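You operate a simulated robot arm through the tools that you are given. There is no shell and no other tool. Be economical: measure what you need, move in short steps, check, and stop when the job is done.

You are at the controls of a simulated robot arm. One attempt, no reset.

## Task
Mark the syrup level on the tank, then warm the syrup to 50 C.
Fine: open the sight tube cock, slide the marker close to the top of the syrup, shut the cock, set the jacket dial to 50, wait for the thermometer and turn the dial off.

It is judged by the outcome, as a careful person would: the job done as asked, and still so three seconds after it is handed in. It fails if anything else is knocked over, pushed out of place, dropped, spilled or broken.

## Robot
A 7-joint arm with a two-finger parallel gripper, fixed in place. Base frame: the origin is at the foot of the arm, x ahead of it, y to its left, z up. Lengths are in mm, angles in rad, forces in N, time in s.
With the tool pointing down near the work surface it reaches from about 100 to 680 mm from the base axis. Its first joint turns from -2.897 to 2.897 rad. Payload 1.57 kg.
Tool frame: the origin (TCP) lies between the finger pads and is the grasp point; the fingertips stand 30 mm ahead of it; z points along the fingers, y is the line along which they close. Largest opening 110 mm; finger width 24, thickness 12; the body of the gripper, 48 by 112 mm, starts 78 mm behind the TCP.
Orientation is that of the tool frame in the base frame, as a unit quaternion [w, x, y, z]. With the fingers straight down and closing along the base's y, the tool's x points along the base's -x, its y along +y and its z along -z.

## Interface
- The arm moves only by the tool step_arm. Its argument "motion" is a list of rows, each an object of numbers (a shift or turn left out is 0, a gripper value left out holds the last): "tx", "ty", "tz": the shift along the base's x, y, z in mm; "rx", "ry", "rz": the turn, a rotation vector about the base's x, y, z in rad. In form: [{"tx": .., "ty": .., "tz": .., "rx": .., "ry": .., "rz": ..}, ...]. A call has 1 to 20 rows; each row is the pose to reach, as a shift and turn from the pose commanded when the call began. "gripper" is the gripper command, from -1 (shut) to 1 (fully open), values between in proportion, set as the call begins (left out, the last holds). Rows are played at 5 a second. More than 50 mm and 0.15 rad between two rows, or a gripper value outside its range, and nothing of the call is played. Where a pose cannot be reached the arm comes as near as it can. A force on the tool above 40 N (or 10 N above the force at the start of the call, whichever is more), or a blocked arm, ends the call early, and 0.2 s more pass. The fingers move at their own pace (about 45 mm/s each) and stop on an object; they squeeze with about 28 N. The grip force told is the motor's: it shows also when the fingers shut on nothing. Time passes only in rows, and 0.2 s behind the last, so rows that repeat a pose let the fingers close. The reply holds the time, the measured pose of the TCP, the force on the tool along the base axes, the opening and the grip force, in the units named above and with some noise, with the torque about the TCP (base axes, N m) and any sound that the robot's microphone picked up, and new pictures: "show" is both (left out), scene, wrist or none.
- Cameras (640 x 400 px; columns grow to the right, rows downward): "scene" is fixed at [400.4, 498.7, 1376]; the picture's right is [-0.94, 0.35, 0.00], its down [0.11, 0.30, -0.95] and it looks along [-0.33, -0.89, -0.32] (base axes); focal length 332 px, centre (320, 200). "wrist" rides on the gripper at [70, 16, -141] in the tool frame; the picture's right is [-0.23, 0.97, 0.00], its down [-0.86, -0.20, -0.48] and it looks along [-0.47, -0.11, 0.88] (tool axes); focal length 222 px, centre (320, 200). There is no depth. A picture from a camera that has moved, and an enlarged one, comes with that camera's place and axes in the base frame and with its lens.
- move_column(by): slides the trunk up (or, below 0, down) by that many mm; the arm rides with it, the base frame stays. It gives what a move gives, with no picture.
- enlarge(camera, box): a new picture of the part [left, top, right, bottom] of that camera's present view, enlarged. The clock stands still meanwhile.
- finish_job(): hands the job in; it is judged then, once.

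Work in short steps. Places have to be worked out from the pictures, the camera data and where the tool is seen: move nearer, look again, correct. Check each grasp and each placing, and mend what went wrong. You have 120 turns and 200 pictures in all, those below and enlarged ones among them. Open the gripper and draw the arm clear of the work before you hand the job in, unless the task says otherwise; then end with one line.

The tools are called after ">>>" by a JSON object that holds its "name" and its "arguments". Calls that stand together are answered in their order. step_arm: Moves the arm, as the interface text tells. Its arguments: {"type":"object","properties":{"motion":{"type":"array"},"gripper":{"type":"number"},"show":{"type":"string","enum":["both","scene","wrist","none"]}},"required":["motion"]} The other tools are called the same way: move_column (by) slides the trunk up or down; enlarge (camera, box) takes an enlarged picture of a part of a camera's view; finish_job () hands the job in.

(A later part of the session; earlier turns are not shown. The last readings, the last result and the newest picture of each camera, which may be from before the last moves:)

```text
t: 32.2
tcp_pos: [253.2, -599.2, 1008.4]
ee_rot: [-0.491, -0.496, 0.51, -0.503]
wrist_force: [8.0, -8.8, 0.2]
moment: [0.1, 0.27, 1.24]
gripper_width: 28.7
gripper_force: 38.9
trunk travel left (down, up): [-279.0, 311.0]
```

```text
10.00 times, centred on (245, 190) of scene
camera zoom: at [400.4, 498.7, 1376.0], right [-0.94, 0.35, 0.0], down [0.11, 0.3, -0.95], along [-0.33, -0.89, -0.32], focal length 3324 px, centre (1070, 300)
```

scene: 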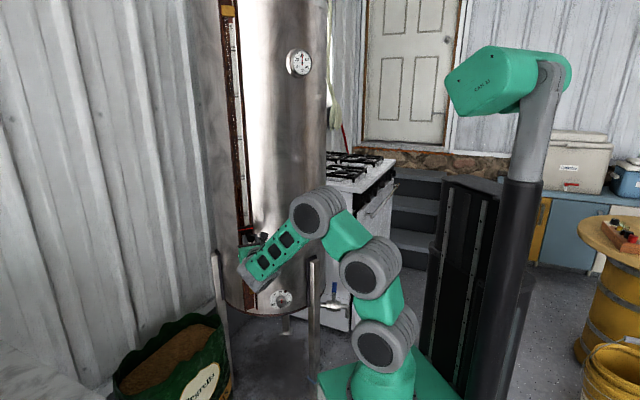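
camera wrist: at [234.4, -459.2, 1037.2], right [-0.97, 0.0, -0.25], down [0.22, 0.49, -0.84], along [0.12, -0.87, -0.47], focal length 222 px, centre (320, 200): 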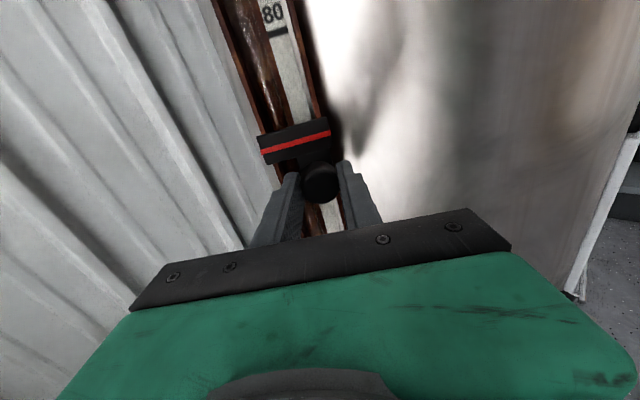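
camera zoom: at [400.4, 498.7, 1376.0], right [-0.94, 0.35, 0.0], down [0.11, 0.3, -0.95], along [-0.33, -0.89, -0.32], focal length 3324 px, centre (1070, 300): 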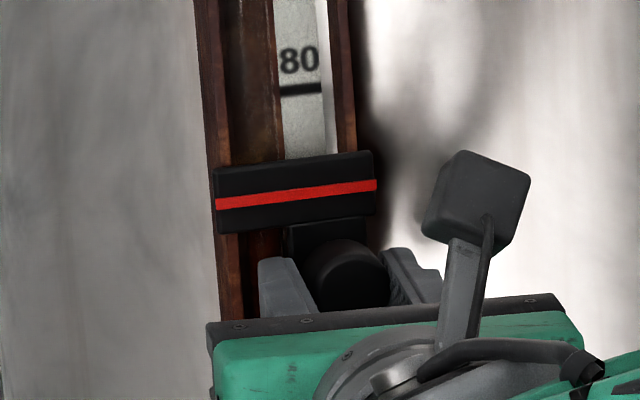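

By both cameras (parallax accounted) the red line is ≈3.5 mm below the meniscus; I nudge up 3.5 mm, then release and back off.

>>> {"name": "step_arm", "arguments": {"motion": [{"tz": 2}, {"tz": 3.5}, {"tz": 3.5}], "show": "none"}}

>>> {"name": "step_arm", "arguments": {"motion": [{}, {}, {}, {"ty": 25}, {"ty": 60}, {"ty": 105}], "gripper": 0, "show": "none"}}

>>> {"name": "enlarge", "arguments": {"camera": "wrist", "box": [240, 40, 400, 180]}}

>>> {"name": "enlarge", "arguments": {"camera": "scene", "box": [235, 170, 255, 210]}}

```text
t: 33.0
tcp_pos: [252.3, -598.6, 1010.9]
ee_rot: [-0.491, -0.497, 0.509, -0.503]
wrist_force: [4.8, -4.2, -0.4]
moment: [0.18, 0.32, 1.26]
gripper_width: 28.7
gripper_force: 38.9
trunk travel left (down, up): [-279.0, 311.0]
```

```text
t: 34.4
tcp_pos: [255.6, -494.2, 1010.4]
ee_rot: [-0.49, -0.496, 0.51, -0.504]
wrist_force: [0.2, 0.5, -0.2]
moment: [0.0, 0.0, 0.01]
gripper_width: 54.9
gripper_force: 0.1
trunk travel left (down, up): [-279.0, 311.0]
```

```text
2.86 times, centred on (320, 110) of wrist
camera zoom: at [236.4, -353.1, 1079.8], right [-0.97, 0.0, -0.25], down [0.22, 0.49, -0.84], along [0.12, -0.87, -0.47], focal length 635 px, centre (320, 457)
```

zoom: 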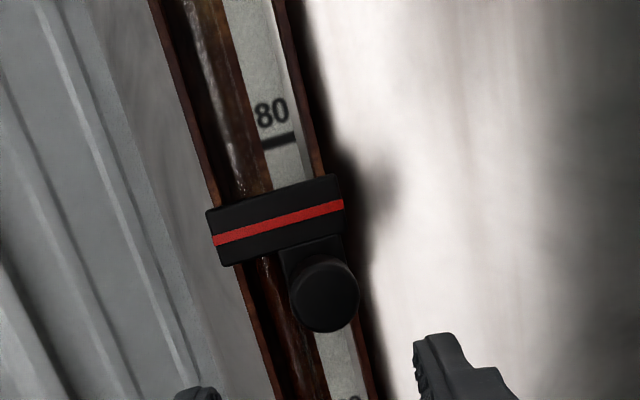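

```text
10.00 times, centred on (245, 190) of scene
camera zoom: at [400.4, 498.7, 1376.0], right [-0.94, 0.35, 0.0], down [0.11, 0.3, -0.95], along [-0.33, -0.89, -0.32], focal length 3324 px, centre (1070, 300)
```

zoom: 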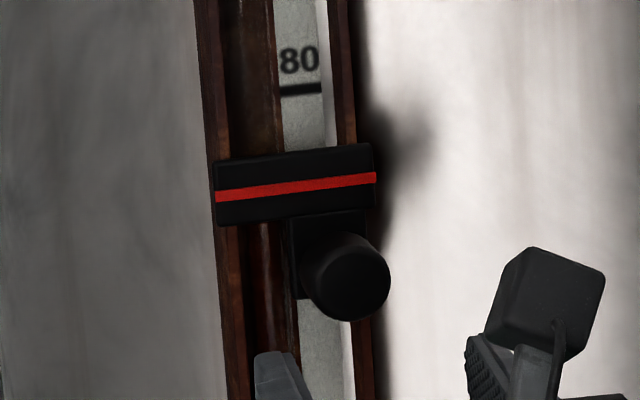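

The marker stays put, red line within ~1–2 mm of the settled meniscus. Next I go back down to the cock handle (vertical, z≈651) to shut it: arm down 160, trunk down 200.

>>> {"name": "step_arm", "arguments": {"motion": [{"tz": -40, "tx": 1}, {"tz": -80, "tx": 2}, {"tz": -120, "tx": 3}, {"tz": -159, "tx": 4}], "show": "none"}}

>>> {"name": "move_column", "arguments": {"by": -200}}

>>> {"name": "enlarge", "arguments": {"camera": "wrist", "box": [160, 0, 480, 220]}}

```text
t: 35.4
tcp_pos: [254.4, -495.7, 854.7]
ee_rot: [-0.49, -0.496, 0.51, -0.504]
wrist_force: [0.4, 0.9, 0.2]
moment: [0.01, 0.0, 0.06]
gripper_width: 55.2
gripper_force: 0.1
trunk travel left (down, up): [-279.0, 311.0]
```

```text
t: 37.6
tcp_pos: [253.8, -494.8, 654.5]
ee_rot: [-0.491, -0.496, 0.51, -0.503]
wrist_force: [0.7, -0.2, 0.5]
moment: [0.0, -0.01, 0.0]
gripper_width: 54.9
gripper_force: 0.2
trunk travel left (down, up): [-79.0, 511.0]
```

```text
1.82 times, centred on (320, 110) of wrist
camera zoom: at [235.6, -354.9, 724.4], right [-0.97, 0.0, -0.25], down [0.22, 0.49, -0.84], along [0.12, -0.87, -0.47], focal length 404 px, centre (320, 364)
```

zoom: 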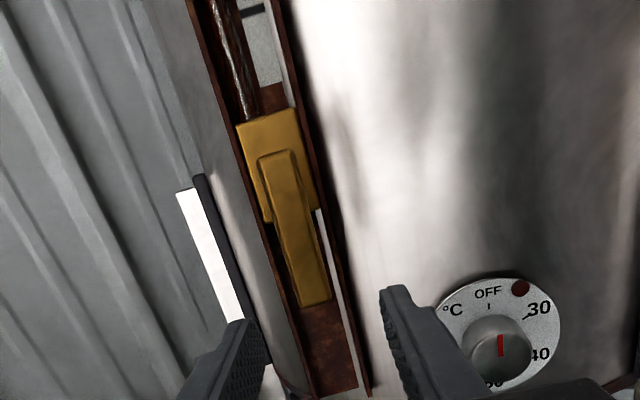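

Handle is straight down at x≈260. I move onto it and grip.

>>> {"name": "step_arm", "arguments": {"motion": [{"tx": 6, "tz": -3}, {"tx": 6, "tz": -3, "ty": -35}, {"tx": 6, "tz": -3, "ty": -70}, {"tx": 6, "tz": -3, "ty": -95}], "show": "none"}}

>>> {"name": "step_arm", "arguments": {"motion": [{}, {}, {}, {}], "gripper": -1, "show": "wrist"}}

```text
t: 38.6
tcp_pos: [259.6, -592.5, 651.4]
ee_rot: [-0.491, -0.497, 0.509, -0.503]
wrist_force: [0.0, -0.9, 0.1]
moment: [-0.01, 0.01, -0.01]
gripper_width: 55.2
gripper_force: 0.1
trunk travel left (down, up): [-79.0, 511.0]
```

```text
t: 39.6
tcp_pos: [262.7, -592.0, 651.6]
ee_rot: [-0.49, -0.497, 0.51, -0.504]
wrist_force: [7.0, -5.4, 0.7]
moment: [0.19, 0.42, 0.32]
gripper_width: 22.0
gripper_force: 32.1
trunk travel left (down, up): [-79.0, 511.0]
camera wrist: at [243.6, -451.0, 721.2], right [-0.97, 0.0, -0.25], down [0.22, 0.49, -0.84], along [0.12, -0.87, -0.47], focal length 222 px, centre (320, 200)
```

wrist: 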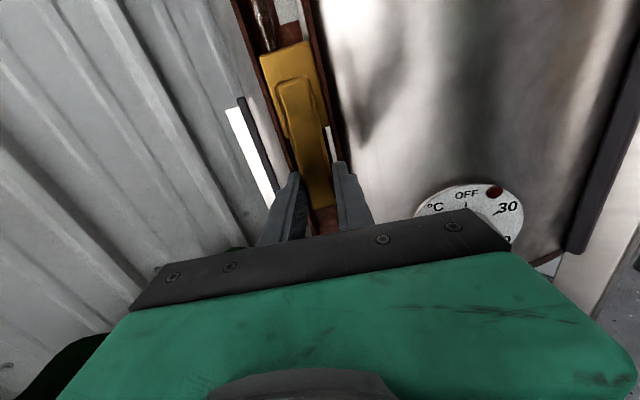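

Gripped. I turn the handle back along the arc (first half).

>>> {"name": "step_arm", "arguments": {"motion": [{"tx": 9, "tz": 1, "ry": -0.14}, {"tx": 17.7, "tz": 3.2, "ry": -0.28}, {"tx": 26, "tz": 6.6, "ry": -0.42}, {"tx": 33.8, "tz": 11.2, "ry": -0.56}, {"tx": 40.9, "tz": 16.8, "ry": -0.7}, {"tx": 47.1, "tz": 23.3, "ry": -0.84}], "show": "wrist"}}

```text
t: 41.0
tcp_pos: [307.9, -590.5, 675.7]
ee_rot: [-0.239, -0.247, 0.665, -0.663]
wrist_force: [14.2, 13.3, -0.4]
moment: [-0.05, 0.54, 0.46]
gripper_width: 21.9
gripper_force: 34.8
trunk travel left (down, up): [-79.0, 511.0]
camera wrist: at [242.9, -450.9, 707.3], right [-0.46, 0.0, -0.89], down [0.78, 0.49, -0.4], along [0.43, -0.87, -0.23], focal length 222 px, centre (320, 200)
```

wrist: 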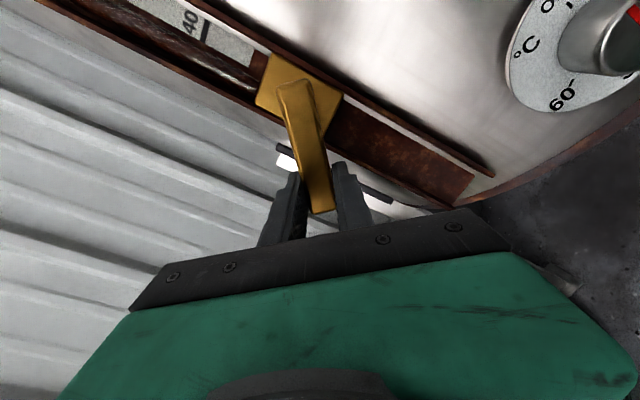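

Second half, back to horizontal.

>>> {"name": "step_arm", "arguments": {"motion": [{"tx": 5.2, "tz": 7.4, "ry": -0.14}, {"tx": 9.4, "tz": 15.3, "ry": -0.28}, {"tx": 12.4, "tz": 23.8, "ry": -0.42}, {"tx": 14.2, "tz": 32.7, "ry": -0.56}, {"tx": 14.8, "tz": 41.7, "ry": -0.7}, {"tx": 14.8, "tz": 43, "ry": -0.72}], "show": "wrist"}}

```text
t: 42.4
tcp_pos: [321.0, -591.0, 714.3]
ee_rot: [0.01, 0.0, 0.708, -0.706]
wrist_force: [15.1, -12.3, -11.3]
moment: [-0.26, 0.49, 0.32]
gripper_width: 21.5
gripper_force: 34.4
trunk travel left (down, up): [-79.0, 511.0]
camera wrist: at [250.6, -450.6, 697.8], right [0.24, 0.01, -0.97], down [0.85, 0.49, 0.21], along [0.47, -0.87, 0.11], focal length 222 px, centre (320, 200)
```

wrist: 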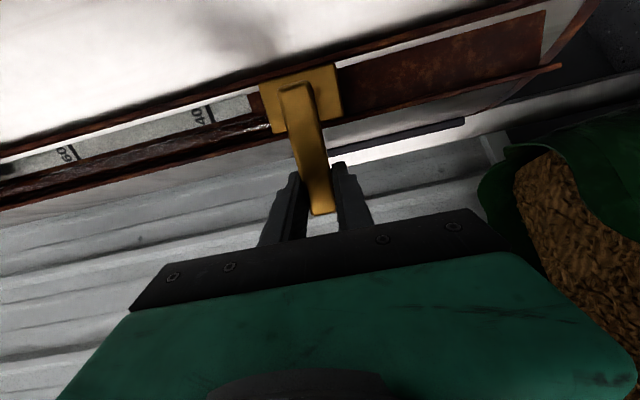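

Picture matches the original closed state; I nudge 2.5 mm more to seat it, then release and back out.

>>> {"name": "step_arm", "arguments": {"motion": [{"tz": 1.5}, {"tz": 2.5}], "show": "none"}}

>>> {"name": "step_arm", "arguments": {"motion": [{}, {}, {}, {}, {"ty": 30}, {"ty": 70}, {"ty": 110}], "gripper": 0.3, "show": "wrist"}}

```text
t: 43.0
tcp_pos: [322.8, -590.1, 716.2]
ee_rot: [0.007, 0.001, 0.71, -0.704]
wrist_force: [12.5, -12.7, -20.1]
moment: [-0.08, -0.03, 0.13]
gripper_width: 21.7
gripper_force: 34.1
trunk travel left (down, up): [-79.0, 511.0]
```

```text
t: 44.6
tcp_pos: [324.5, -482.0, 721.5]
ee_rot: [0.01, 0.001, 0.708, -0.706]
wrist_force: [-0.1, -0.1, -1.1]
moment: [0.02, 0.01, 0.02]
gripper_width: 71.5
gripper_force: 0.0
trunk travel left (down, up): [-79.0, 511.0]
camera wrist: at [252.9, -341.4, 702.9], right [0.24, 0.0, -0.97], down [0.85, 0.49, 0.21], along [0.47, -0.87, 0.11], focal length 222 px, centre (320, 200)
```

wrist: 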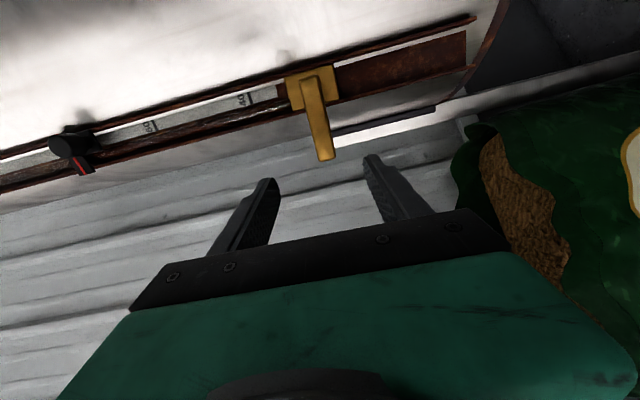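

Cock shut, marker in place. Next the dial knob ≈(150,-597,575): I move the TCP in front of it at a safe distance and turn the camera-up orientation for a view.

>>> {"name": "step_arm", "arguments": {"motion": [{"tx": -10, "ry": 0.14}, {"tx": -30, "tz": -10, "ry": 0.28}, {"tx": -50, "tz": -20, "ry": 0.42}, {"tx": -70, "tz": -30, "ry": 0.56}, {"tx": -90, "tz": -40, "ry": 0.7}, {"tx": -110, "tz": -50, "ry": 0.84}, {"tx": -130, "tz": -60, "ry": 0.98}, {"tx": -145, "tz": -70, "ry": 1.12}, {"tx": -155, "tz": -80, "ry": 1.26}, {"tx": -165, "tz": -90, "ry": 1.4}, {"tx": -173, "tz": -100, "ry": 1.57}]}}

```text
refused: row 11 steps farther than a row can; nothing moved
```

Last row too large; resend with smaller final turns.

>>> {"name": "step_arm", "arguments": {"motion": [{"tx": -10, "ry": 0.14}, {"tx": -30, "tz": -10, "ry": 0.28}, {"tx": -50, "tz": -20, "ry": 0.42}, {"tx": -70, "tz": -30, "ry": 0.56}, {"tx": -90, "tz": -40, "ry": 0.7}, {"tx": -110, "tz": -50, "ry": 0.84}, {"tx": -130, "tz": -60, "ry": 0.98}, {"tx": -145, "tz": -70, "ry": 1.12}, {"tx": -155, "tz": -80, "ry": 1.26}, {"tx": -165, "tz": -90, "ry": 1.4}, {"tx": -173, "tz": -100, "ry": 1.5}, {"tx": -173, "tz": -100, "ry": 1.57}]}}

```text
t: 47.2
tcp_pos: [149.6, -480.8, 621.1]
ee_rot: [-0.494, -0.499, 0.507, -0.5]
wrist_force: [0.1, -0.5, 0.1]
moment: [-0.02, 0.01, -0.04]
gripper_width: 71.2
gripper_force: 0.0
trunk travel left (down, up): [-79.0, 511.0]
camera wrist: at [131.6, -340.2, 690.9], right [-0.97, 0.0, -0.24], down [0.21, 0.49, -0.85], along [0.12, -0.87, -0.48], focal length 222 px, centre (320, 200)
```

scene: 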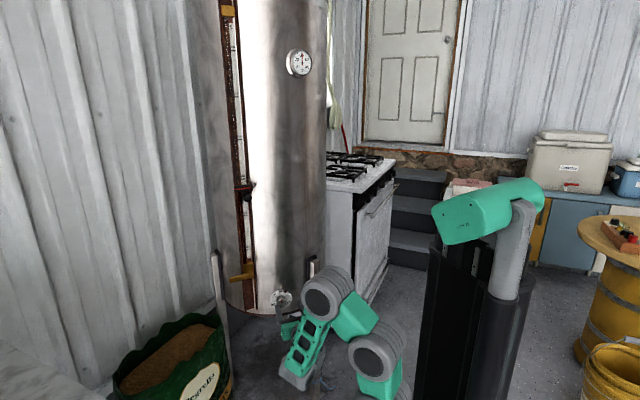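
wrist: 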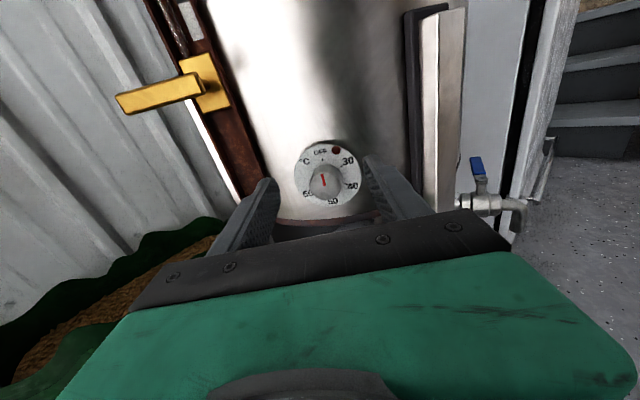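

I enlarge the dial to read its scale and find the knob.

>>> {"name": "enlarge", "arguments": {"camera": "wrist", "box": [270, 130, 390, 220]}}

>>> {"name": "enlarge", "arguments": {"camera": "scene", "box": [255, 280, 305, 315]}}

>>> {"name": "enlarge", "arguments": {"camera": "scene", "box": [225, 150, 265, 240]}}

```text
4.44 times, centred on (330, 175) of wrist
camera zoom: at [131.6, -340.2, 690.9], right [-0.97, 0.0, -0.24], down [0.21, 0.49, -0.85], along [0.12, -0.87, -0.48], focal length 987 px, centre (276, 311)
```

zoom: 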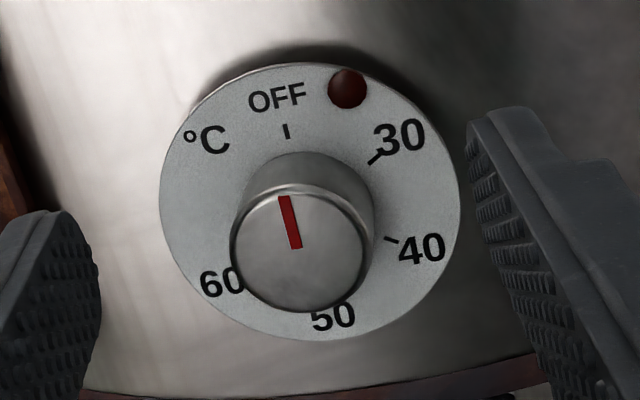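

```text
11.43 times, centred on (280, 298) of scene
camera zoom: at [400.4, 498.7, 1376.0], right [-0.94, 0.35, 0.0], down [0.11, 0.3, -0.95], along [-0.33, -0.89, -0.32], focal length 3799 px, centre (777, -914)
```

zoom: 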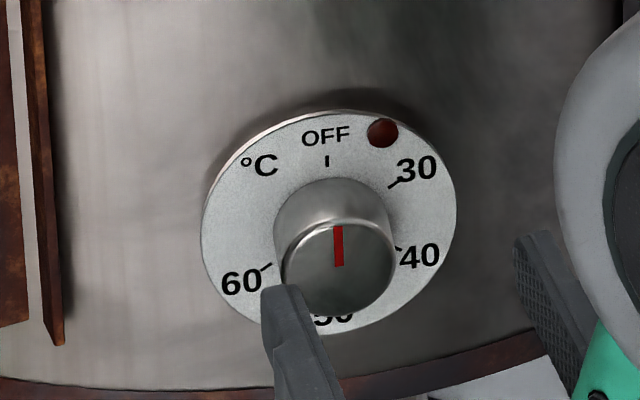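

```text
4.44 times, centred on (245, 195) of scene
camera zoom: at [400.4, 498.7, 1376.0], right [-0.94, 0.35, 0.0], down [0.11, 0.3, -0.95], along [-0.33, -0.89, -0.32], focal length 1477 px, centre (653, 222)
```

zoom: 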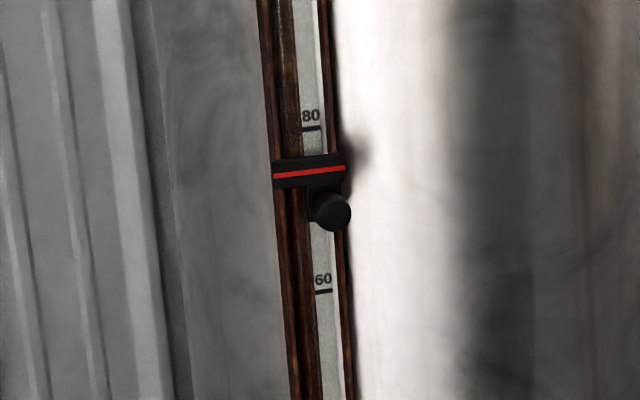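

Dial: OFF at top, 50 at bottom (≈180° clockwise). Knob face ≈(152,-598,569), ~37 mm diameter, ~33 mm long. I lower the trunk 52 mm and approach the knob with fingers left and right of it.

>>> {"name": "move_column", "arguments": {"by": -52}}

>>> {"name": "step_arm", "arguments": {"motion": [{"tx": 2, "ty": -40}, {"tx": 3, "ty": -80}], "show": "wrist"}}

>>> {"name": "enlarge", "arguments": {"camera": "scene", "box": [255, 275, 315, 320]}}

```text
t: 48.1
tcp_pos: [149.3, -481.6, 569.9]
ee_rot: [-0.493, -0.498, 0.508, -0.5]
wrist_force: [0.8, -0.3, -0.4]
moment: [0.02, 0.03, 0.02]
gripper_width: 71.8
gripper_force: 0.1
trunk travel left (down, up): [-27.0, 563.0]
```

```text
t: 48.7
tcp_pos: [154.3, -562.7, 568.9]
ee_rot: [-0.493, -0.499, 0.507, -0.501]
wrist_force: [-0.2, 0.1, 0.2]
moment: [0.03, 0.01, 0.02]
gripper_width: 71.5
gripper_force: 0.2
trunk travel left (down, up): [-27.0, 563.0]
camera wrist: at [136.1, -421.5, 638.7], right [-0.97, 0.0, -0.24], down [0.21, 0.49, -0.85], along [0.12, -0.87, -0.47], focal length 222 px, centre (320, 200)
```

wrist: 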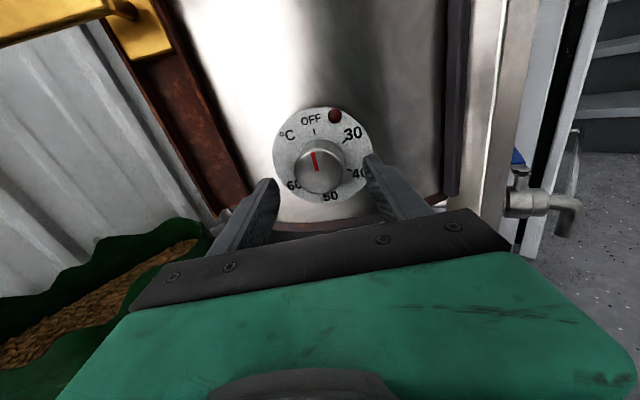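

```text
8.89 times, centred on (285, 298) of scene
camera zoom: at [400.4, 498.7, 1376.0], right [-0.94, 0.35, 0.0], down [0.11, 0.3, -0.95], along [-0.33, -0.89, -0.32], focal length 2955 px, centre (631, -667)
```

zoom: 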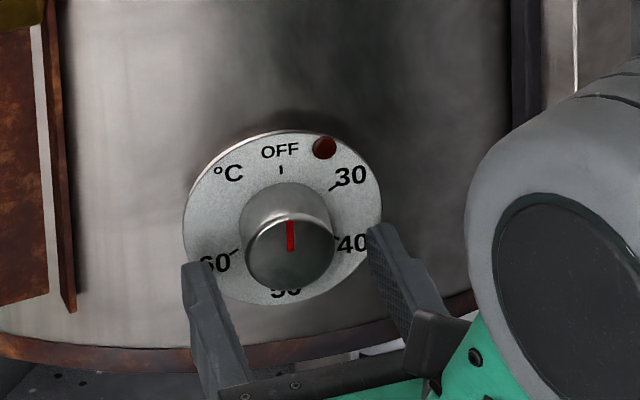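

Knob centred (154, z≈571). I advance 27 mm and close.

>>> {"name": "step_arm", "arguments": {"motion": [{"ty": -14, "tz": 1}, {"ty": -27, "tz": 2}], "show": "none"}}

>>> {"name": "step_arm", "arguments": {"motion": [{}, {}, {}, {}], "gripper": -1, "show": "wrist"}}

```text
t: 49.2
tcp_pos: [152.3, -575.4, 569.2]
ee_rot: [-0.495, -0.502, 0.505, -0.498]
wrist_force: [1.9, 35.6, 11.4]
moment: [-0.62, 0.51, -1.54]
gripper_width: 69.5
gripper_force: 0.0
trunk travel left (down, up): [-27.0, 563.0]
stopped in row 2: the force on the tool passed its limit at 65 N (the readings are from after the stop); the commanded pose is now the measured one
```

```text
t: 49.7
tcp_pos: [146.4, -576.2, 568.8]
ee_rot: [-0.498, -0.501, 0.508, -0.492]
wrist_force: [-15.6, 27.3, 10.7]
moment: [-0.56, 0.1, -1.81]
gripper_width: 54.7
gripper_force: 16.7
trunk travel left (down, up): [-27.0, 563.0]
stopped in row 2: the force on the tool passed its limit at 48 N (the readings are from after the stop); the commanded pose is now the measured one
camera wrist: at [131.2, -436.5, 639.9], right [-0.97, 0.02, -0.23], down [0.21, 0.49, -0.85], along [0.1, -0.87, -0.48], focal length 222 px, centre (320, 200)
```

wrist: 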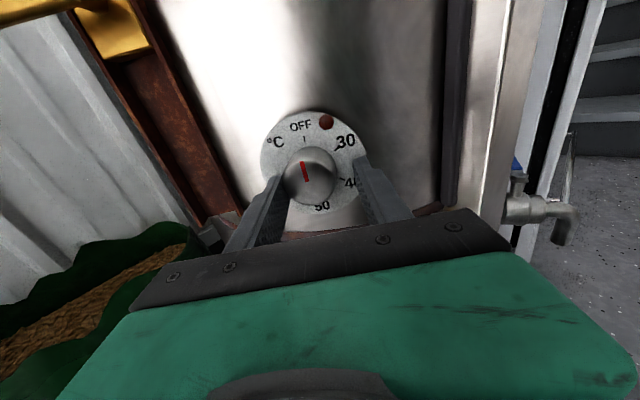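

The right fingertip touched the dial plate/tank (convex tank, plate faces a bit toward +x). I open and back off, then look again.

>>> {"name": "step_arm", "arguments": {"motion": [{"ty": 8}, {"ty": 16, "tx": 3}, {"ty": 25, "tx": 6, "rz": 0.01}, {"ty": 25, "tx": 6}], "gripper": 0.1, "show": "wrist"}}

>>> {"name": "enlarge", "arguments": {"camera": "scene", "box": [255, 275, 315, 320]}}

>>> {"name": "enlarge", "arguments": {"camera": "wrist", "box": [250, 90, 390, 230]}}

```text
t: 50.7
tcp_pos: [154.7, -552.1, 566.8]
ee_rot: [-0.496, -0.502, 0.508, -0.495]
wrist_force: [-0.4, 0.0, 0.4]
moment: [-0.01, -0.03, 0.0]
gripper_width: 60.4
gripper_force: 0.0
trunk travel left (down, up): [-27.0, 563.0]
camera wrist: at [139.2, -412.0, 638.6], right [-0.97, 0.01, -0.23], down [0.21, 0.49, -0.84], along [0.1, -0.87, -0.48], focal length 222 px, centre (320, 200)
```

wrist: 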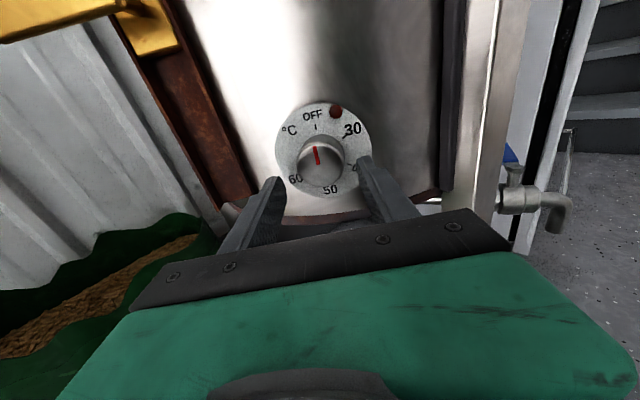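

```text
8.89 times, centred on (285, 298) of scene
camera zoom: at [400.4, 498.7, 1376.0], right [-0.94, 0.35, 0.0], down [0.11, 0.3, -0.95], along [-0.33, -0.89, -0.32], focal length 2955 px, centre (631, -667)
```

zoom: 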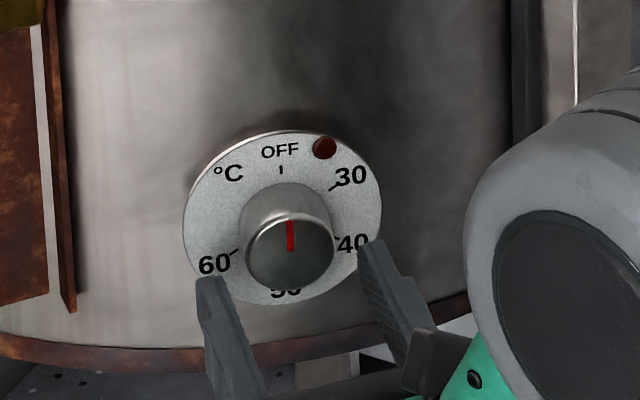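

```text
2.86 times, centred on (320, 160) of wrist
camera zoom: at [139.2, -412.0, 638.6], right [-0.97, 0.01, -0.23], down [0.21, 0.49, -0.84], along [0.1, -0.87, -0.48], focal length 635 px, centre (320, 314)
```

zoom: 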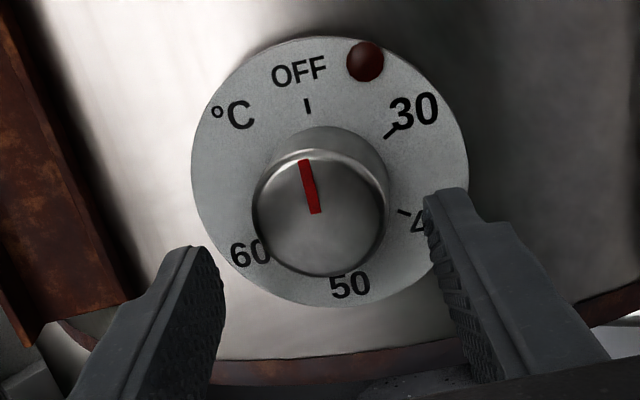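

Scaling from both cameras puts the plate at y≈-610 and the knob face at y≈-586, centre (154, z≈576). I raise 8 mm and advance only to TCP y≈-571, then close.

>>> {"name": "step_arm", "arguments": {"motion": [{"tz": 8}, {"tz": 8, "ty": -8}, {"tz": 8, "ty": -14}, {"tz": 8, "ty": -18}], "show": "none"}}

>>> {"name": "step_arm", "arguments": {"motion": [{}, {}, {}, {}], "gripper": -1, "show": "wrist"}}

```text
t: 51.7
tcp_pos: [156.0, -570.4, 575.2]
ee_rot: [-0.496, -0.502, 0.507, -0.495]
wrist_force: [0.1, -0.3, -0.7]
moment: [-0.05, -0.01, -0.03]
gripper_width: 60.6
gripper_force: 0.0
trunk travel left (down, up): [-27.0, 563.0]
```

```text
t: 52.7
tcp_pos: [152.4, -570.8, 575.6]
ee_rot: [-0.497, -0.501, 0.509, -0.493]
wrist_force: [-36.5, -5.4, 1.8]
moment: [-0.56, 0.08, -1.53]
gripper_width: 41.2
gripper_force: 40.0
trunk travel left (down, up): [-27.0, 563.0]
camera wrist: at [137.7, -431.1, 646.9], right [-0.97, 0.02, -0.23], down [0.21, 0.49, -0.84], along [0.1, -0.87, -0.48], focal length 222 px, centre (320, 200)
```

wrist: 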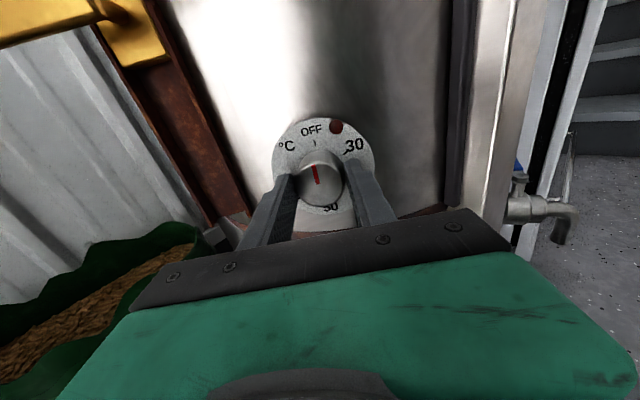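

Gripped (41 mm), but the knob centre is a few mm to -x (36 N side force). I shift -5 mm to relieve.

>>> {"name": "step_arm", "arguments": {"motion": [{"tx": -2.5}, {"tx": -5}], "show": "none"}}

```text
t: 53.3
tcp_pos: [152.7, -570.9, 575.2]
ee_rot: [-0.494, -0.503, 0.507, -0.496]
wrist_force: [-20.1, -2.4, -1.1]
moment: [0.52, -0.07, -1.48]
gripper_width: 41.7
gripper_force: 44.9
trunk travel left (down, up): [-27.0, 563.0]
```

Less now. I start turning clockwise (negative ry), 0.42 rad, and watch.

>>> {"name": "step_arm", "arguments": {"motion": [{"tx": -1.5, "ry": -0.14}, {"tx": -1.5, "ry": -0.28}, {"tx": -1.5, "ry": -0.42}], "show": "wrist"}}

```text
t: 54.1
tcp_pos: [152.5, -570.2, 575.5]
ee_rot: [-0.377, -0.388, 0.6, -0.59]
wrist_force: [12.0, 8.7, -5.3]
moment: [-0.47, 0.07, -0.49]
gripper_width: 41.2
gripper_force: 44.8
trunk travel left (down, up): [-27.0, 563.0]
camera wrist: at [107.0, -430.9, 634.1], right [-0.79, 0.01, -0.61], down [0.53, 0.5, -0.69], along [0.3, -0.87, -0.4], focal length 222 px, centre (320, 200)
```

wrist: 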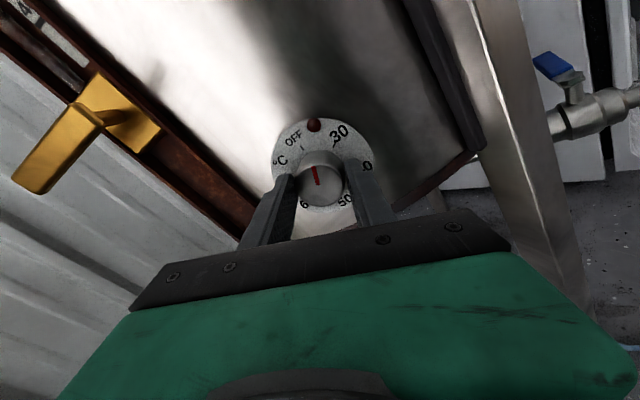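

It turns with the tool. I continue to about 1.54 rad.

>>> {"name": "step_arm", "arguments": {"motion": [{"ry": -0.14}, {"ry": -0.28}, {"ry": -0.42}, {"ry": -0.56}, {"ry": -0.7}, {"ry": -0.84}, {"ry": -0.98}, {"ry": -1.12}], "show": "wrist"}}

```text
t: 55.9
tcp_pos: [147.7, -570.9, 574.9]
ee_rot: [-0.003, -0.015, 0.71, -0.704]
wrist_force: [13.1, 10.1, 5.0]
moment: [-0.99, 0.11, 0.29]
gripper_width: 39.4
gripper_force: 44.7
trunk travel left (down, up): [-27.0, 563.0]
camera wrist: at [75.1, -430.4, 560.9], right [0.2, 0.01, -0.98], down [0.85, 0.49, 0.18], along [0.48, -0.87, 0.09], focal length 222 px, centre (320, 200)
```

wrist: 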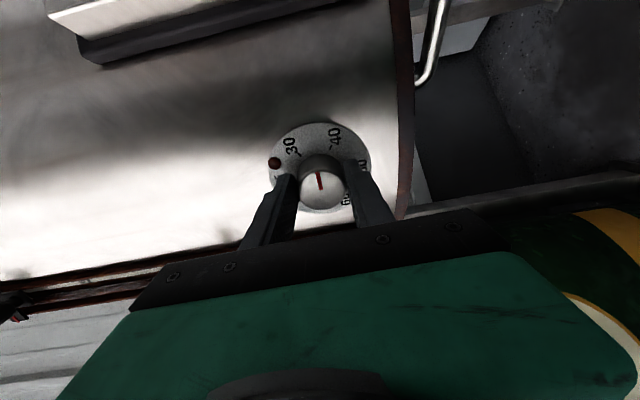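

Pointer is at ≈35 (90°). I continue turning in the same grip and watch for reach limits.

>>> {"name": "step_arm", "arguments": {"motion": [{"ry": -0.14}, {"ry": -0.28}, {"ry": -0.42}, {"ry": -0.56}, {"ry": -0.7}], "show": "wrist"}}

```text
t: 57.1
tcp_pos: [148.9, -569.3, 571.8]
ee_rot: [0.241, 0.227, 0.669, -0.665]
wrist_force: [5.1, 3.0, -12.2]
moment: [-1.11, 0.23, 0.5]
gripper_width: 40.9
gripper_force: 45.0
trunk travel left (down, up): [-27.0, 563.0]
camera wrist: at [101.1, -430.3, 514.7], right [0.79, 0.01, -0.62], down [0.53, 0.49, 0.69], along [0.31, -0.87, 0.38], focal length 222 px, centre (320, 200)
```

wrist: 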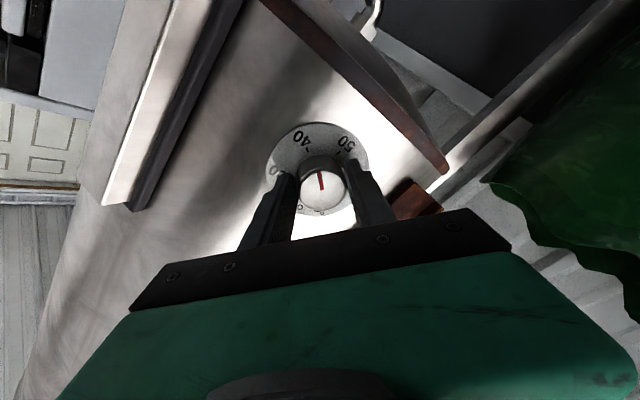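

No reach problem; pointer ≈43. Continue 0.63 rad.

>>> {"name": "step_arm", "arguments": {"motion": [{"ry": -0.14}, {"ry": -0.28}, {"ry": -0.42}, {"ry": -0.56}, {"ry": -0.64}], "show": "wrist"}}

>>> {"name": "enlarge", "arguments": {"camera": "wrist", "box": [250, 90, 390, 230]}}

```text
t: 58.3
tcp_pos: [152.1, -570.7, 571.1]
ee_rot: [-0.439, -0.426, -0.559, 0.56]
wrist_force: [18.3, 13.0, -25.7]
moment: [-0.22, 0.25, 0.03]
gripper_width: 41.8
gripper_force: 44.6
trunk travel left (down, up): [-27.0, 563.0]
camera wrist: at [147.0, -430.5, 497.7], right [1.0, 0.01, -0.03], down [0.02, 0.49, 0.87], along [0.02, -0.87, 0.49], focal length 222 px, centre (320, 200)
```

wrist: 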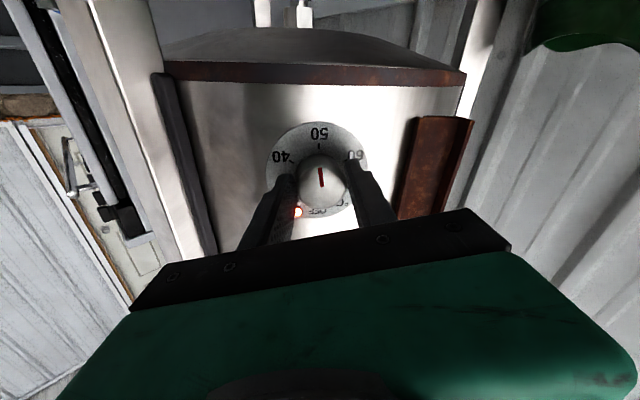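

```text
2.86 times, centred on (320, 160) of wrist
camera zoom: at [147.0, -430.5, 497.7], right [1.0, 0.01, -0.03], down [0.02, 0.49, 0.87], along [0.02, -0.87, 0.49], focal length 635 px, centre (320, 314)
```

zoom: 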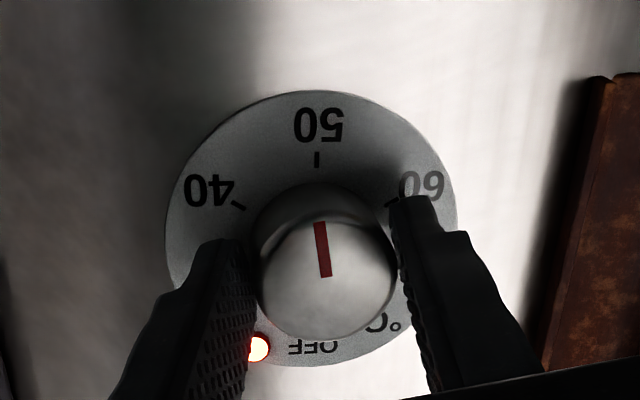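

The lamp is lit, pointer is ≈165° (≈47). The 50 tick needs ~0.27 rad more.

>>> {"name": "step_arm", "arguments": {"motion": [{"ry": -0.14}, {"ry": -0.27}, {"ry": -0.27}], "show": "none"}}

>>> {"name": "enlarge", "arguments": {"camera": "wrist", "box": [250, 90, 390, 230]}}

>>> {"name": "enlarge", "arguments": {"camera": "scene", "box": [280, 40, 320, 85]}}

```text
t: 59.1
tcp_pos: [151.7, -570.9, 574.6]
ee_rot: [0.512, 0.496, 0.493, -0.498]
wrist_force: [31.1, 7.7, -15.5]
moment: [-0.48, 0.11, 0.04]
gripper_width: 41.2
gripper_force: 44.7
trunk travel left (down, up): [-27.0, 563.0]
```

```text
2.86 times, centred on (320, 160) of wrist
camera zoom: at [167.4, -431.6, 501.1], right [0.97, 0.02, 0.24], down [-0.22, 0.49, 0.84], along [-0.11, -0.87, 0.48], focal length 635 px, centre (320, 314)
```

zoom: 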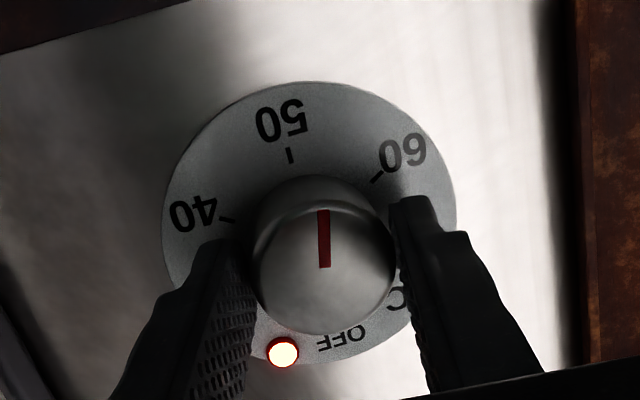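

```text
8.89 times, centred on (300, 62) of scene
camera zoom: at [400.4, 498.7, 1376.0], right [-0.94, 0.35, 0.0], down [0.11, 0.3, -0.95], along [-0.33, -0.89, -0.32], focal length 2955 px, centre (498, 1422)
```

zoom: 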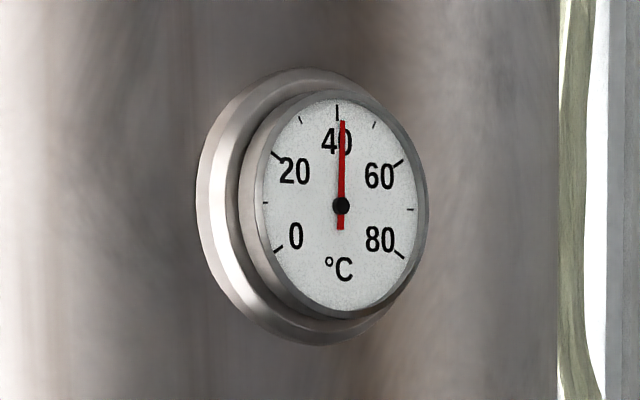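

Now it reads slightly past 50 (≈52). I turn back ~0.22 rad and relieve the side force.

>>> {"name": "step_arm", "arguments": {"motion": [{"ry": 0.1, "tx": 1}, {"ry": 0.2, "tx": 2}, {"ry": 0.22, "tx": 2}], "show": "none"}}

>>> {"name": "enlarge", "arguments": {"camera": "wrist", "box": [250, 90, 390, 230]}}

```text
t: 59.9
tcp_pos: [153.2, -571.5, 575.0]
ee_rot: [-0.454, -0.438, -0.547, 0.551]
wrist_force: [30.8, -2.5, -4.2]
moment: [1.1, -0.11, -0.29]
gripper_width: 41.4
gripper_force: 45.2
trunk travel left (down, up): [-27.0, 563.0]
```

```text
2.86 times, centred on (320, 160) of wrist
camera zoom: at [151.4, -431.6, 499.8], right [1.0, 0.01, 0.02], down [-0.03, 0.49, 0.87], along [0.0, -0.87, 0.49], focal length 635 px, centre (320, 314)
```

zoom: 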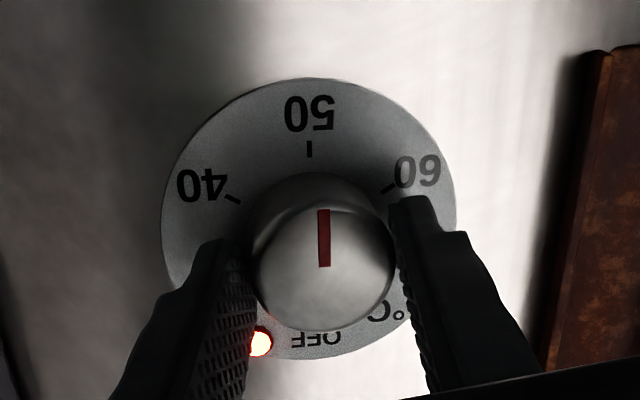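

Pointer sits on 50. I hold the knob and wait, watching the thermometer.

>>> {"name": "step_arm", "arguments": {"motion": [{}, {}, {}, {}, {}, {}, {}, {}, {}, {}, {}, {}, {}, {}, {}, {}, {}, {}, {}, {}], "show": "none"}}

>>> {"name": "enlarge", "arguments": {"camera": "scene", "box": [280, 40, 320, 85]}}

```text
t: 62.5
tcp_pos: [151.7, -570.9, 575.5]
ee_rot: [-0.455, -0.438, -0.546, 0.55]
wrist_force: [20.3, 1.6, -0.4]
moment: [0.45, -0.05, -0.05]
gripper_width: 41.1
gripper_force: 44.4
trunk travel left (down, up): [-27.0, 563.0]
stopped in row 12: the force on the tool passed its limit at 42 N (the readings are from after the stop); the commanded pose is now the measured one
```

```text
8.89 times, centred on (300, 62) of scene
camera zoom: at [400.4, 498.7, 1376.0], right [-0.94, 0.35, 0.0], down [0.11, 0.3, -0.95], along [-0.33, -0.89, -0.32], focal length 2955 px, centre (498, 1422)
```

zoom: 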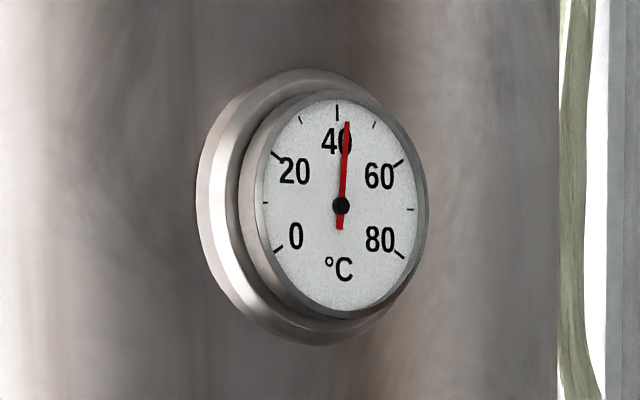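

Temperature rises (~42.5). The grip builds up strain, so I open the fingers and wait in place.

>>> {"name": "step_arm", "arguments": {"motion": [{}, {}, {}, {}, {}, {}, {}, {}, {}, {}], "gripper": 0.1, "show": "none"}}

>>> {"name": "enlarge", "arguments": {"camera": "wrist", "box": [250, 90, 390, 230]}}

>>> {"name": "enlarge", "arguments": {"camera": "scene", "box": [280, 40, 320, 85]}}

```text
t: 64.7
tcp_pos: [149.6, -570.7, 575.3]
ee_rot: [-0.454, -0.439, -0.545, 0.551]
wrist_force: [-0.2, -0.5, -0.3]
moment: [0.0, -0.01, 0.0]
gripper_width: 60.4
gripper_force: 0.1
trunk travel left (down, up): [-27.0, 563.0]
```

```text
2.86 times, centred on (320, 160) of wrist
camera zoom: at [149.8, -431.6, 500.2], right [1.0, 0.01, 0.02], down [-0.03, 0.5, 0.87], along [0.0, -0.87, 0.5], focal length 635 px, centre (320, 314)
```

zoom: 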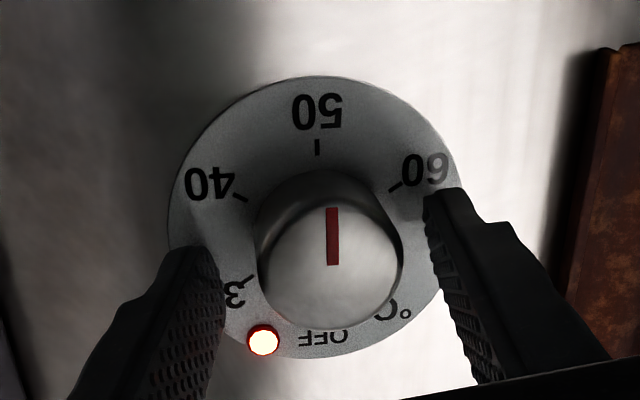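

```text
8.89 times, centred on (300, 62) of scene
camera zoom: at [400.4, 498.7, 1376.0], right [-0.94, 0.35, 0.0], down [0.11, 0.3, -0.95], along [-0.33, -0.89, -0.32], focal length 2955 px, centre (498, 1422)
```

zoom: 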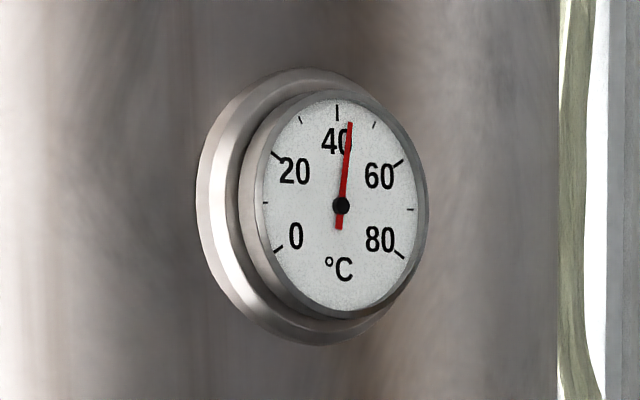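

Pointer is right on 50 and free. Thermometer ≈43.5, rising ~0.3 °C/s. I wait.

>>> {"name": "step_arm", "arguments": {"motion": [{}, {}, {}, {}, {}, {}, {}, {}, {}, {}, {}, {}, {}, {}, {}, {}, {}, {}, {}, {}], "show": "none"}}

>>> {"name": "step_arm", "arguments": {"motion": [{}, {}, {}, {}, {}, {}, {}, {}, {}, {}, {}, {}, {}, {}, {}, {}, {}, {}, {}, {}], "show": "none"}}

>>> {"name": "enlarge", "arguments": {"camera": "scene", "box": [280, 40, 320, 85]}}

```text
t: 68.9
tcp_pos: [150.4, -572.1, 574.7]
ee_rot: [-0.453, -0.44, -0.545, 0.552]
wrist_force: [-0.5, -1.2, 0.8]
moment: [-0.01, 0.02, 0.0]
gripper_width: 60.4
gripper_force: 0.2
trunk travel left (down, up): [-27.0, 563.0]
```

```text
t: 73.1
tcp_pos: [150.3, -572.1, 574.9]
ee_rot: [-0.453, -0.439, -0.546, 0.552]
wrist_force: [-0.3, 0.0, -0.3]
moment: [-0.02, 0.0, -0.01]
gripper_width: 60.4
gripper_force: 0.1
trunk travel left (down, up): [-27.0, 563.0]
```

```text
8.89 times, centred on (300, 62) of scene
camera zoom: at [400.4, 498.7, 1376.0], right [-0.94, 0.35, 0.0], down [0.11, 0.3, -0.95], along [-0.33, -0.89, -0.32], focal length 2955 px, centre (498, 1422)
```

zoom: 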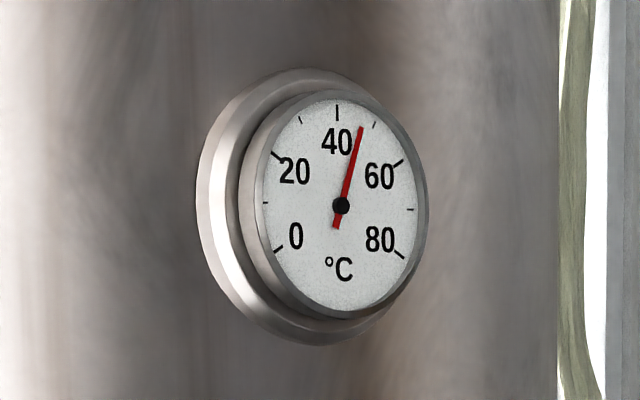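

≈46.7 °C, ~0.4 °C/s. Wait 6 s more and recheck.

>>> {"name": "step_arm", "arguments": {"motion": [{}, {}, {}, {}, {}, {}, {}, {}, {}, {}, {}, {}, {}, {}, {}, {}, {}, {}, {}, {}], "show": "none"}}

>>> {"name": "step_arm", "arguments": {"motion": [{}, {}, {}, {}, {}, {}, {}, {}, {}], "show": "none"}}

>>> {"name": "enlarge", "arguments": {"camera": "scene", "box": [280, 40, 320, 85]}}

>>> {"name": "enlarge", "arguments": {"camera": "wrist", "box": [250, 90, 390, 230]}}

```text
t: 77.3
tcp_pos: [150.5, -572.0, 575.0]
ee_rot: [-0.454, -0.439, -0.545, 0.551]
wrist_force: [-1.2, -0.3, -0.4]
moment: [0.0, -0.03, -0.02]
gripper_width: 60.4
gripper_force: 0.2
trunk travel left (down, up): [-27.0, 563.0]
```

```text
t: 79.3
tcp_pos: [150.3, -571.0, 575.4]
ee_rot: [-0.454, -0.438, -0.546, 0.551]
wrist_force: [-1.1, -0.5, -0.2]
moment: [0.03, -0.01, -0.02]
gripper_width: 60.5
gripper_force: 0.1
trunk travel left (down, up): [-27.0, 563.0]
```

```text
8.89 times, centred on (300, 62) of scene
camera zoom: at [400.4, 498.7, 1376.0], right [-0.94, 0.35, 0.0], down [0.11, 0.3, -0.95], along [-0.33, -0.89, -0.32], focal length 2955 px, centre (498, 1422)
```

zoom: 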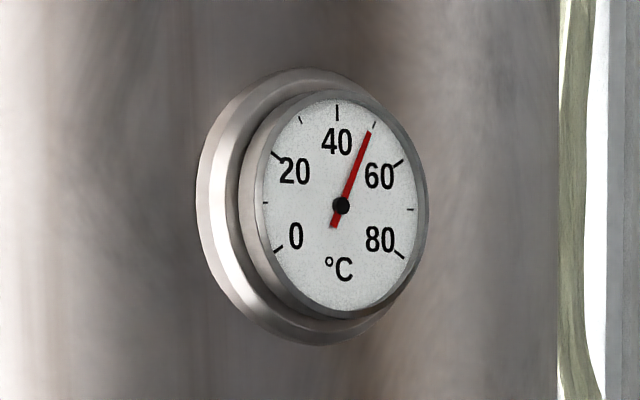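

```text
2.86 times, centred on (320, 160) of wrist
camera zoom: at [149.7, -431.6, 500.2], right [1.0, 0.01, 0.02], down [-0.03, 0.5, 0.87], along [0.0, -0.87, 0.5], focal length 635 px, centre (320, 314)
```

zoom: 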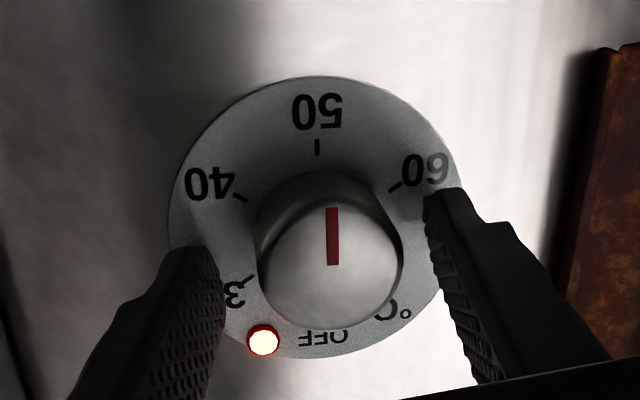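

≈49.3 °C. I close on the knob (about 1 s) and then check the thermometer.

>>> {"name": "step_arm", "arguments": {"motion": [{}, {}, {}, {}], "gripper": -1, "show": "none"}}

>>> {"name": "enlarge", "arguments": {"camera": "scene", "box": [280, 40, 320, 85]}}

>>> {"name": "enlarge", "arguments": {"camera": "wrist", "box": [250, 90, 390, 230]}}

```text
t: 80.3
tcp_pos: [152.2, -571.4, 574.9]
ee_rot: [-0.455, -0.438, -0.546, 0.55]
wrist_force: [25.7, 0.1, -2.9]
moment: [0.61, -0.08, 0.0]
gripper_width: 41.4
gripper_force: 39.5
trunk travel left (down, up): [-27.0, 563.0]
```

```text
8.89 times, centred on (300, 62) of scene
camera zoom: at [400.4, 498.7, 1376.0], right [-0.94, 0.35, 0.0], down [0.11, 0.3, -0.95], along [-0.33, -0.89, -0.32], focal length 2955 px, centre (498, 1422)
```

zoom: 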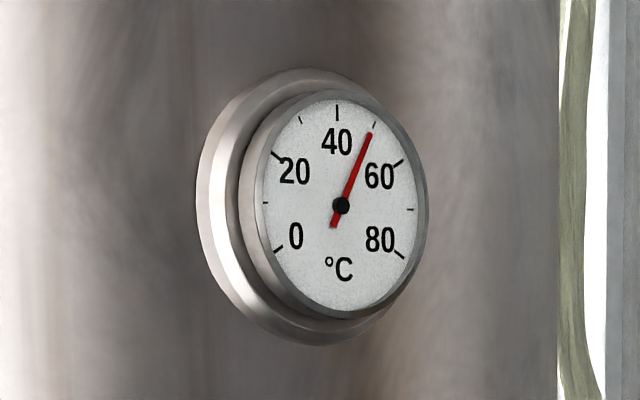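

```text
2.86 times, centred on (320, 160) of wrist
camera zoom: at [151.4, -431.5, 499.7], right [1.0, 0.01, 0.03], down [-0.03, 0.5, 0.87], along [0.0, -0.87, 0.5], focal length 635 px, centre (320, 314)
```

zoom: 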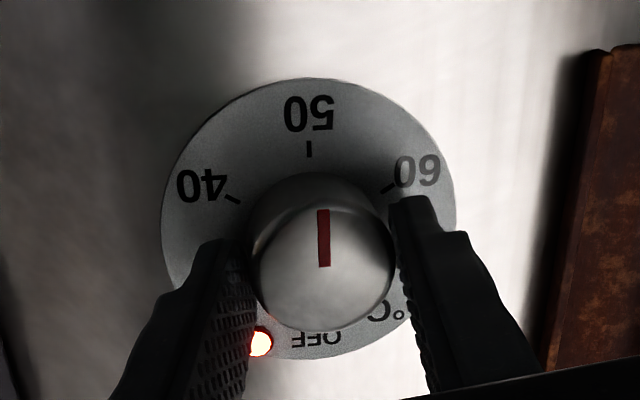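

≈49.8 °C. I wait another ~1 s while easing the side force, then look.

>>> {"name": "step_arm", "arguments": {"motion": [{"tx": 1}, {"tx": 2}, {"tx": 2}], "show": "none"}}

>>> {"name": "enlarge", "arguments": {"camera": "scene", "box": [280, 40, 320, 85]}}

>>> {"name": "enlarge", "arguments": {"camera": "wrist", "box": [250, 90, 390, 230]}}

```text
t: 81.1
tcp_pos: [151.6, -572.1, 575.3]
ee_rot: [-0.453, -0.438, -0.547, 0.551]
wrist_force: [21.7, 10.8, -7.4]
moment: [-1.12, 0.14, 0.22]
gripper_width: 41.4
gripper_force: 45.0
trunk travel left (down, up): [-27.0, 563.0]
```

```text
8.89 times, centred on (300, 62) of scene
camera zoom: at [400.4, 498.7, 1376.0], right [-0.94, 0.35, 0.0], down [0.11, 0.3, -0.95], along [-0.33, -0.89, -0.32], focal length 2955 px, centre (498, 1422)
```

zoom: 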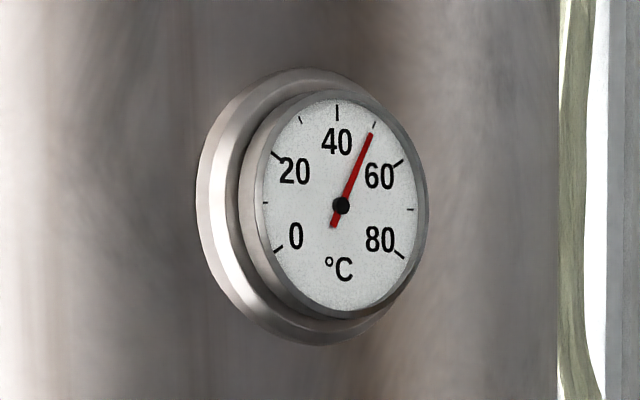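

```text
2.86 times, centred on (320, 160) of wrist
camera zoom: at [151.8, -431.4, 499.9], right [1.0, 0.01, 0.02], down [-0.03, 0.49, 0.87], along [0.0, -0.87, 0.49], focal length 635 px, centre (320, 314)
```

zoom: 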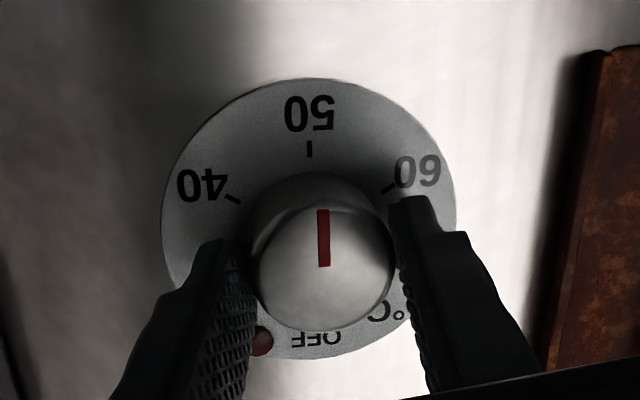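

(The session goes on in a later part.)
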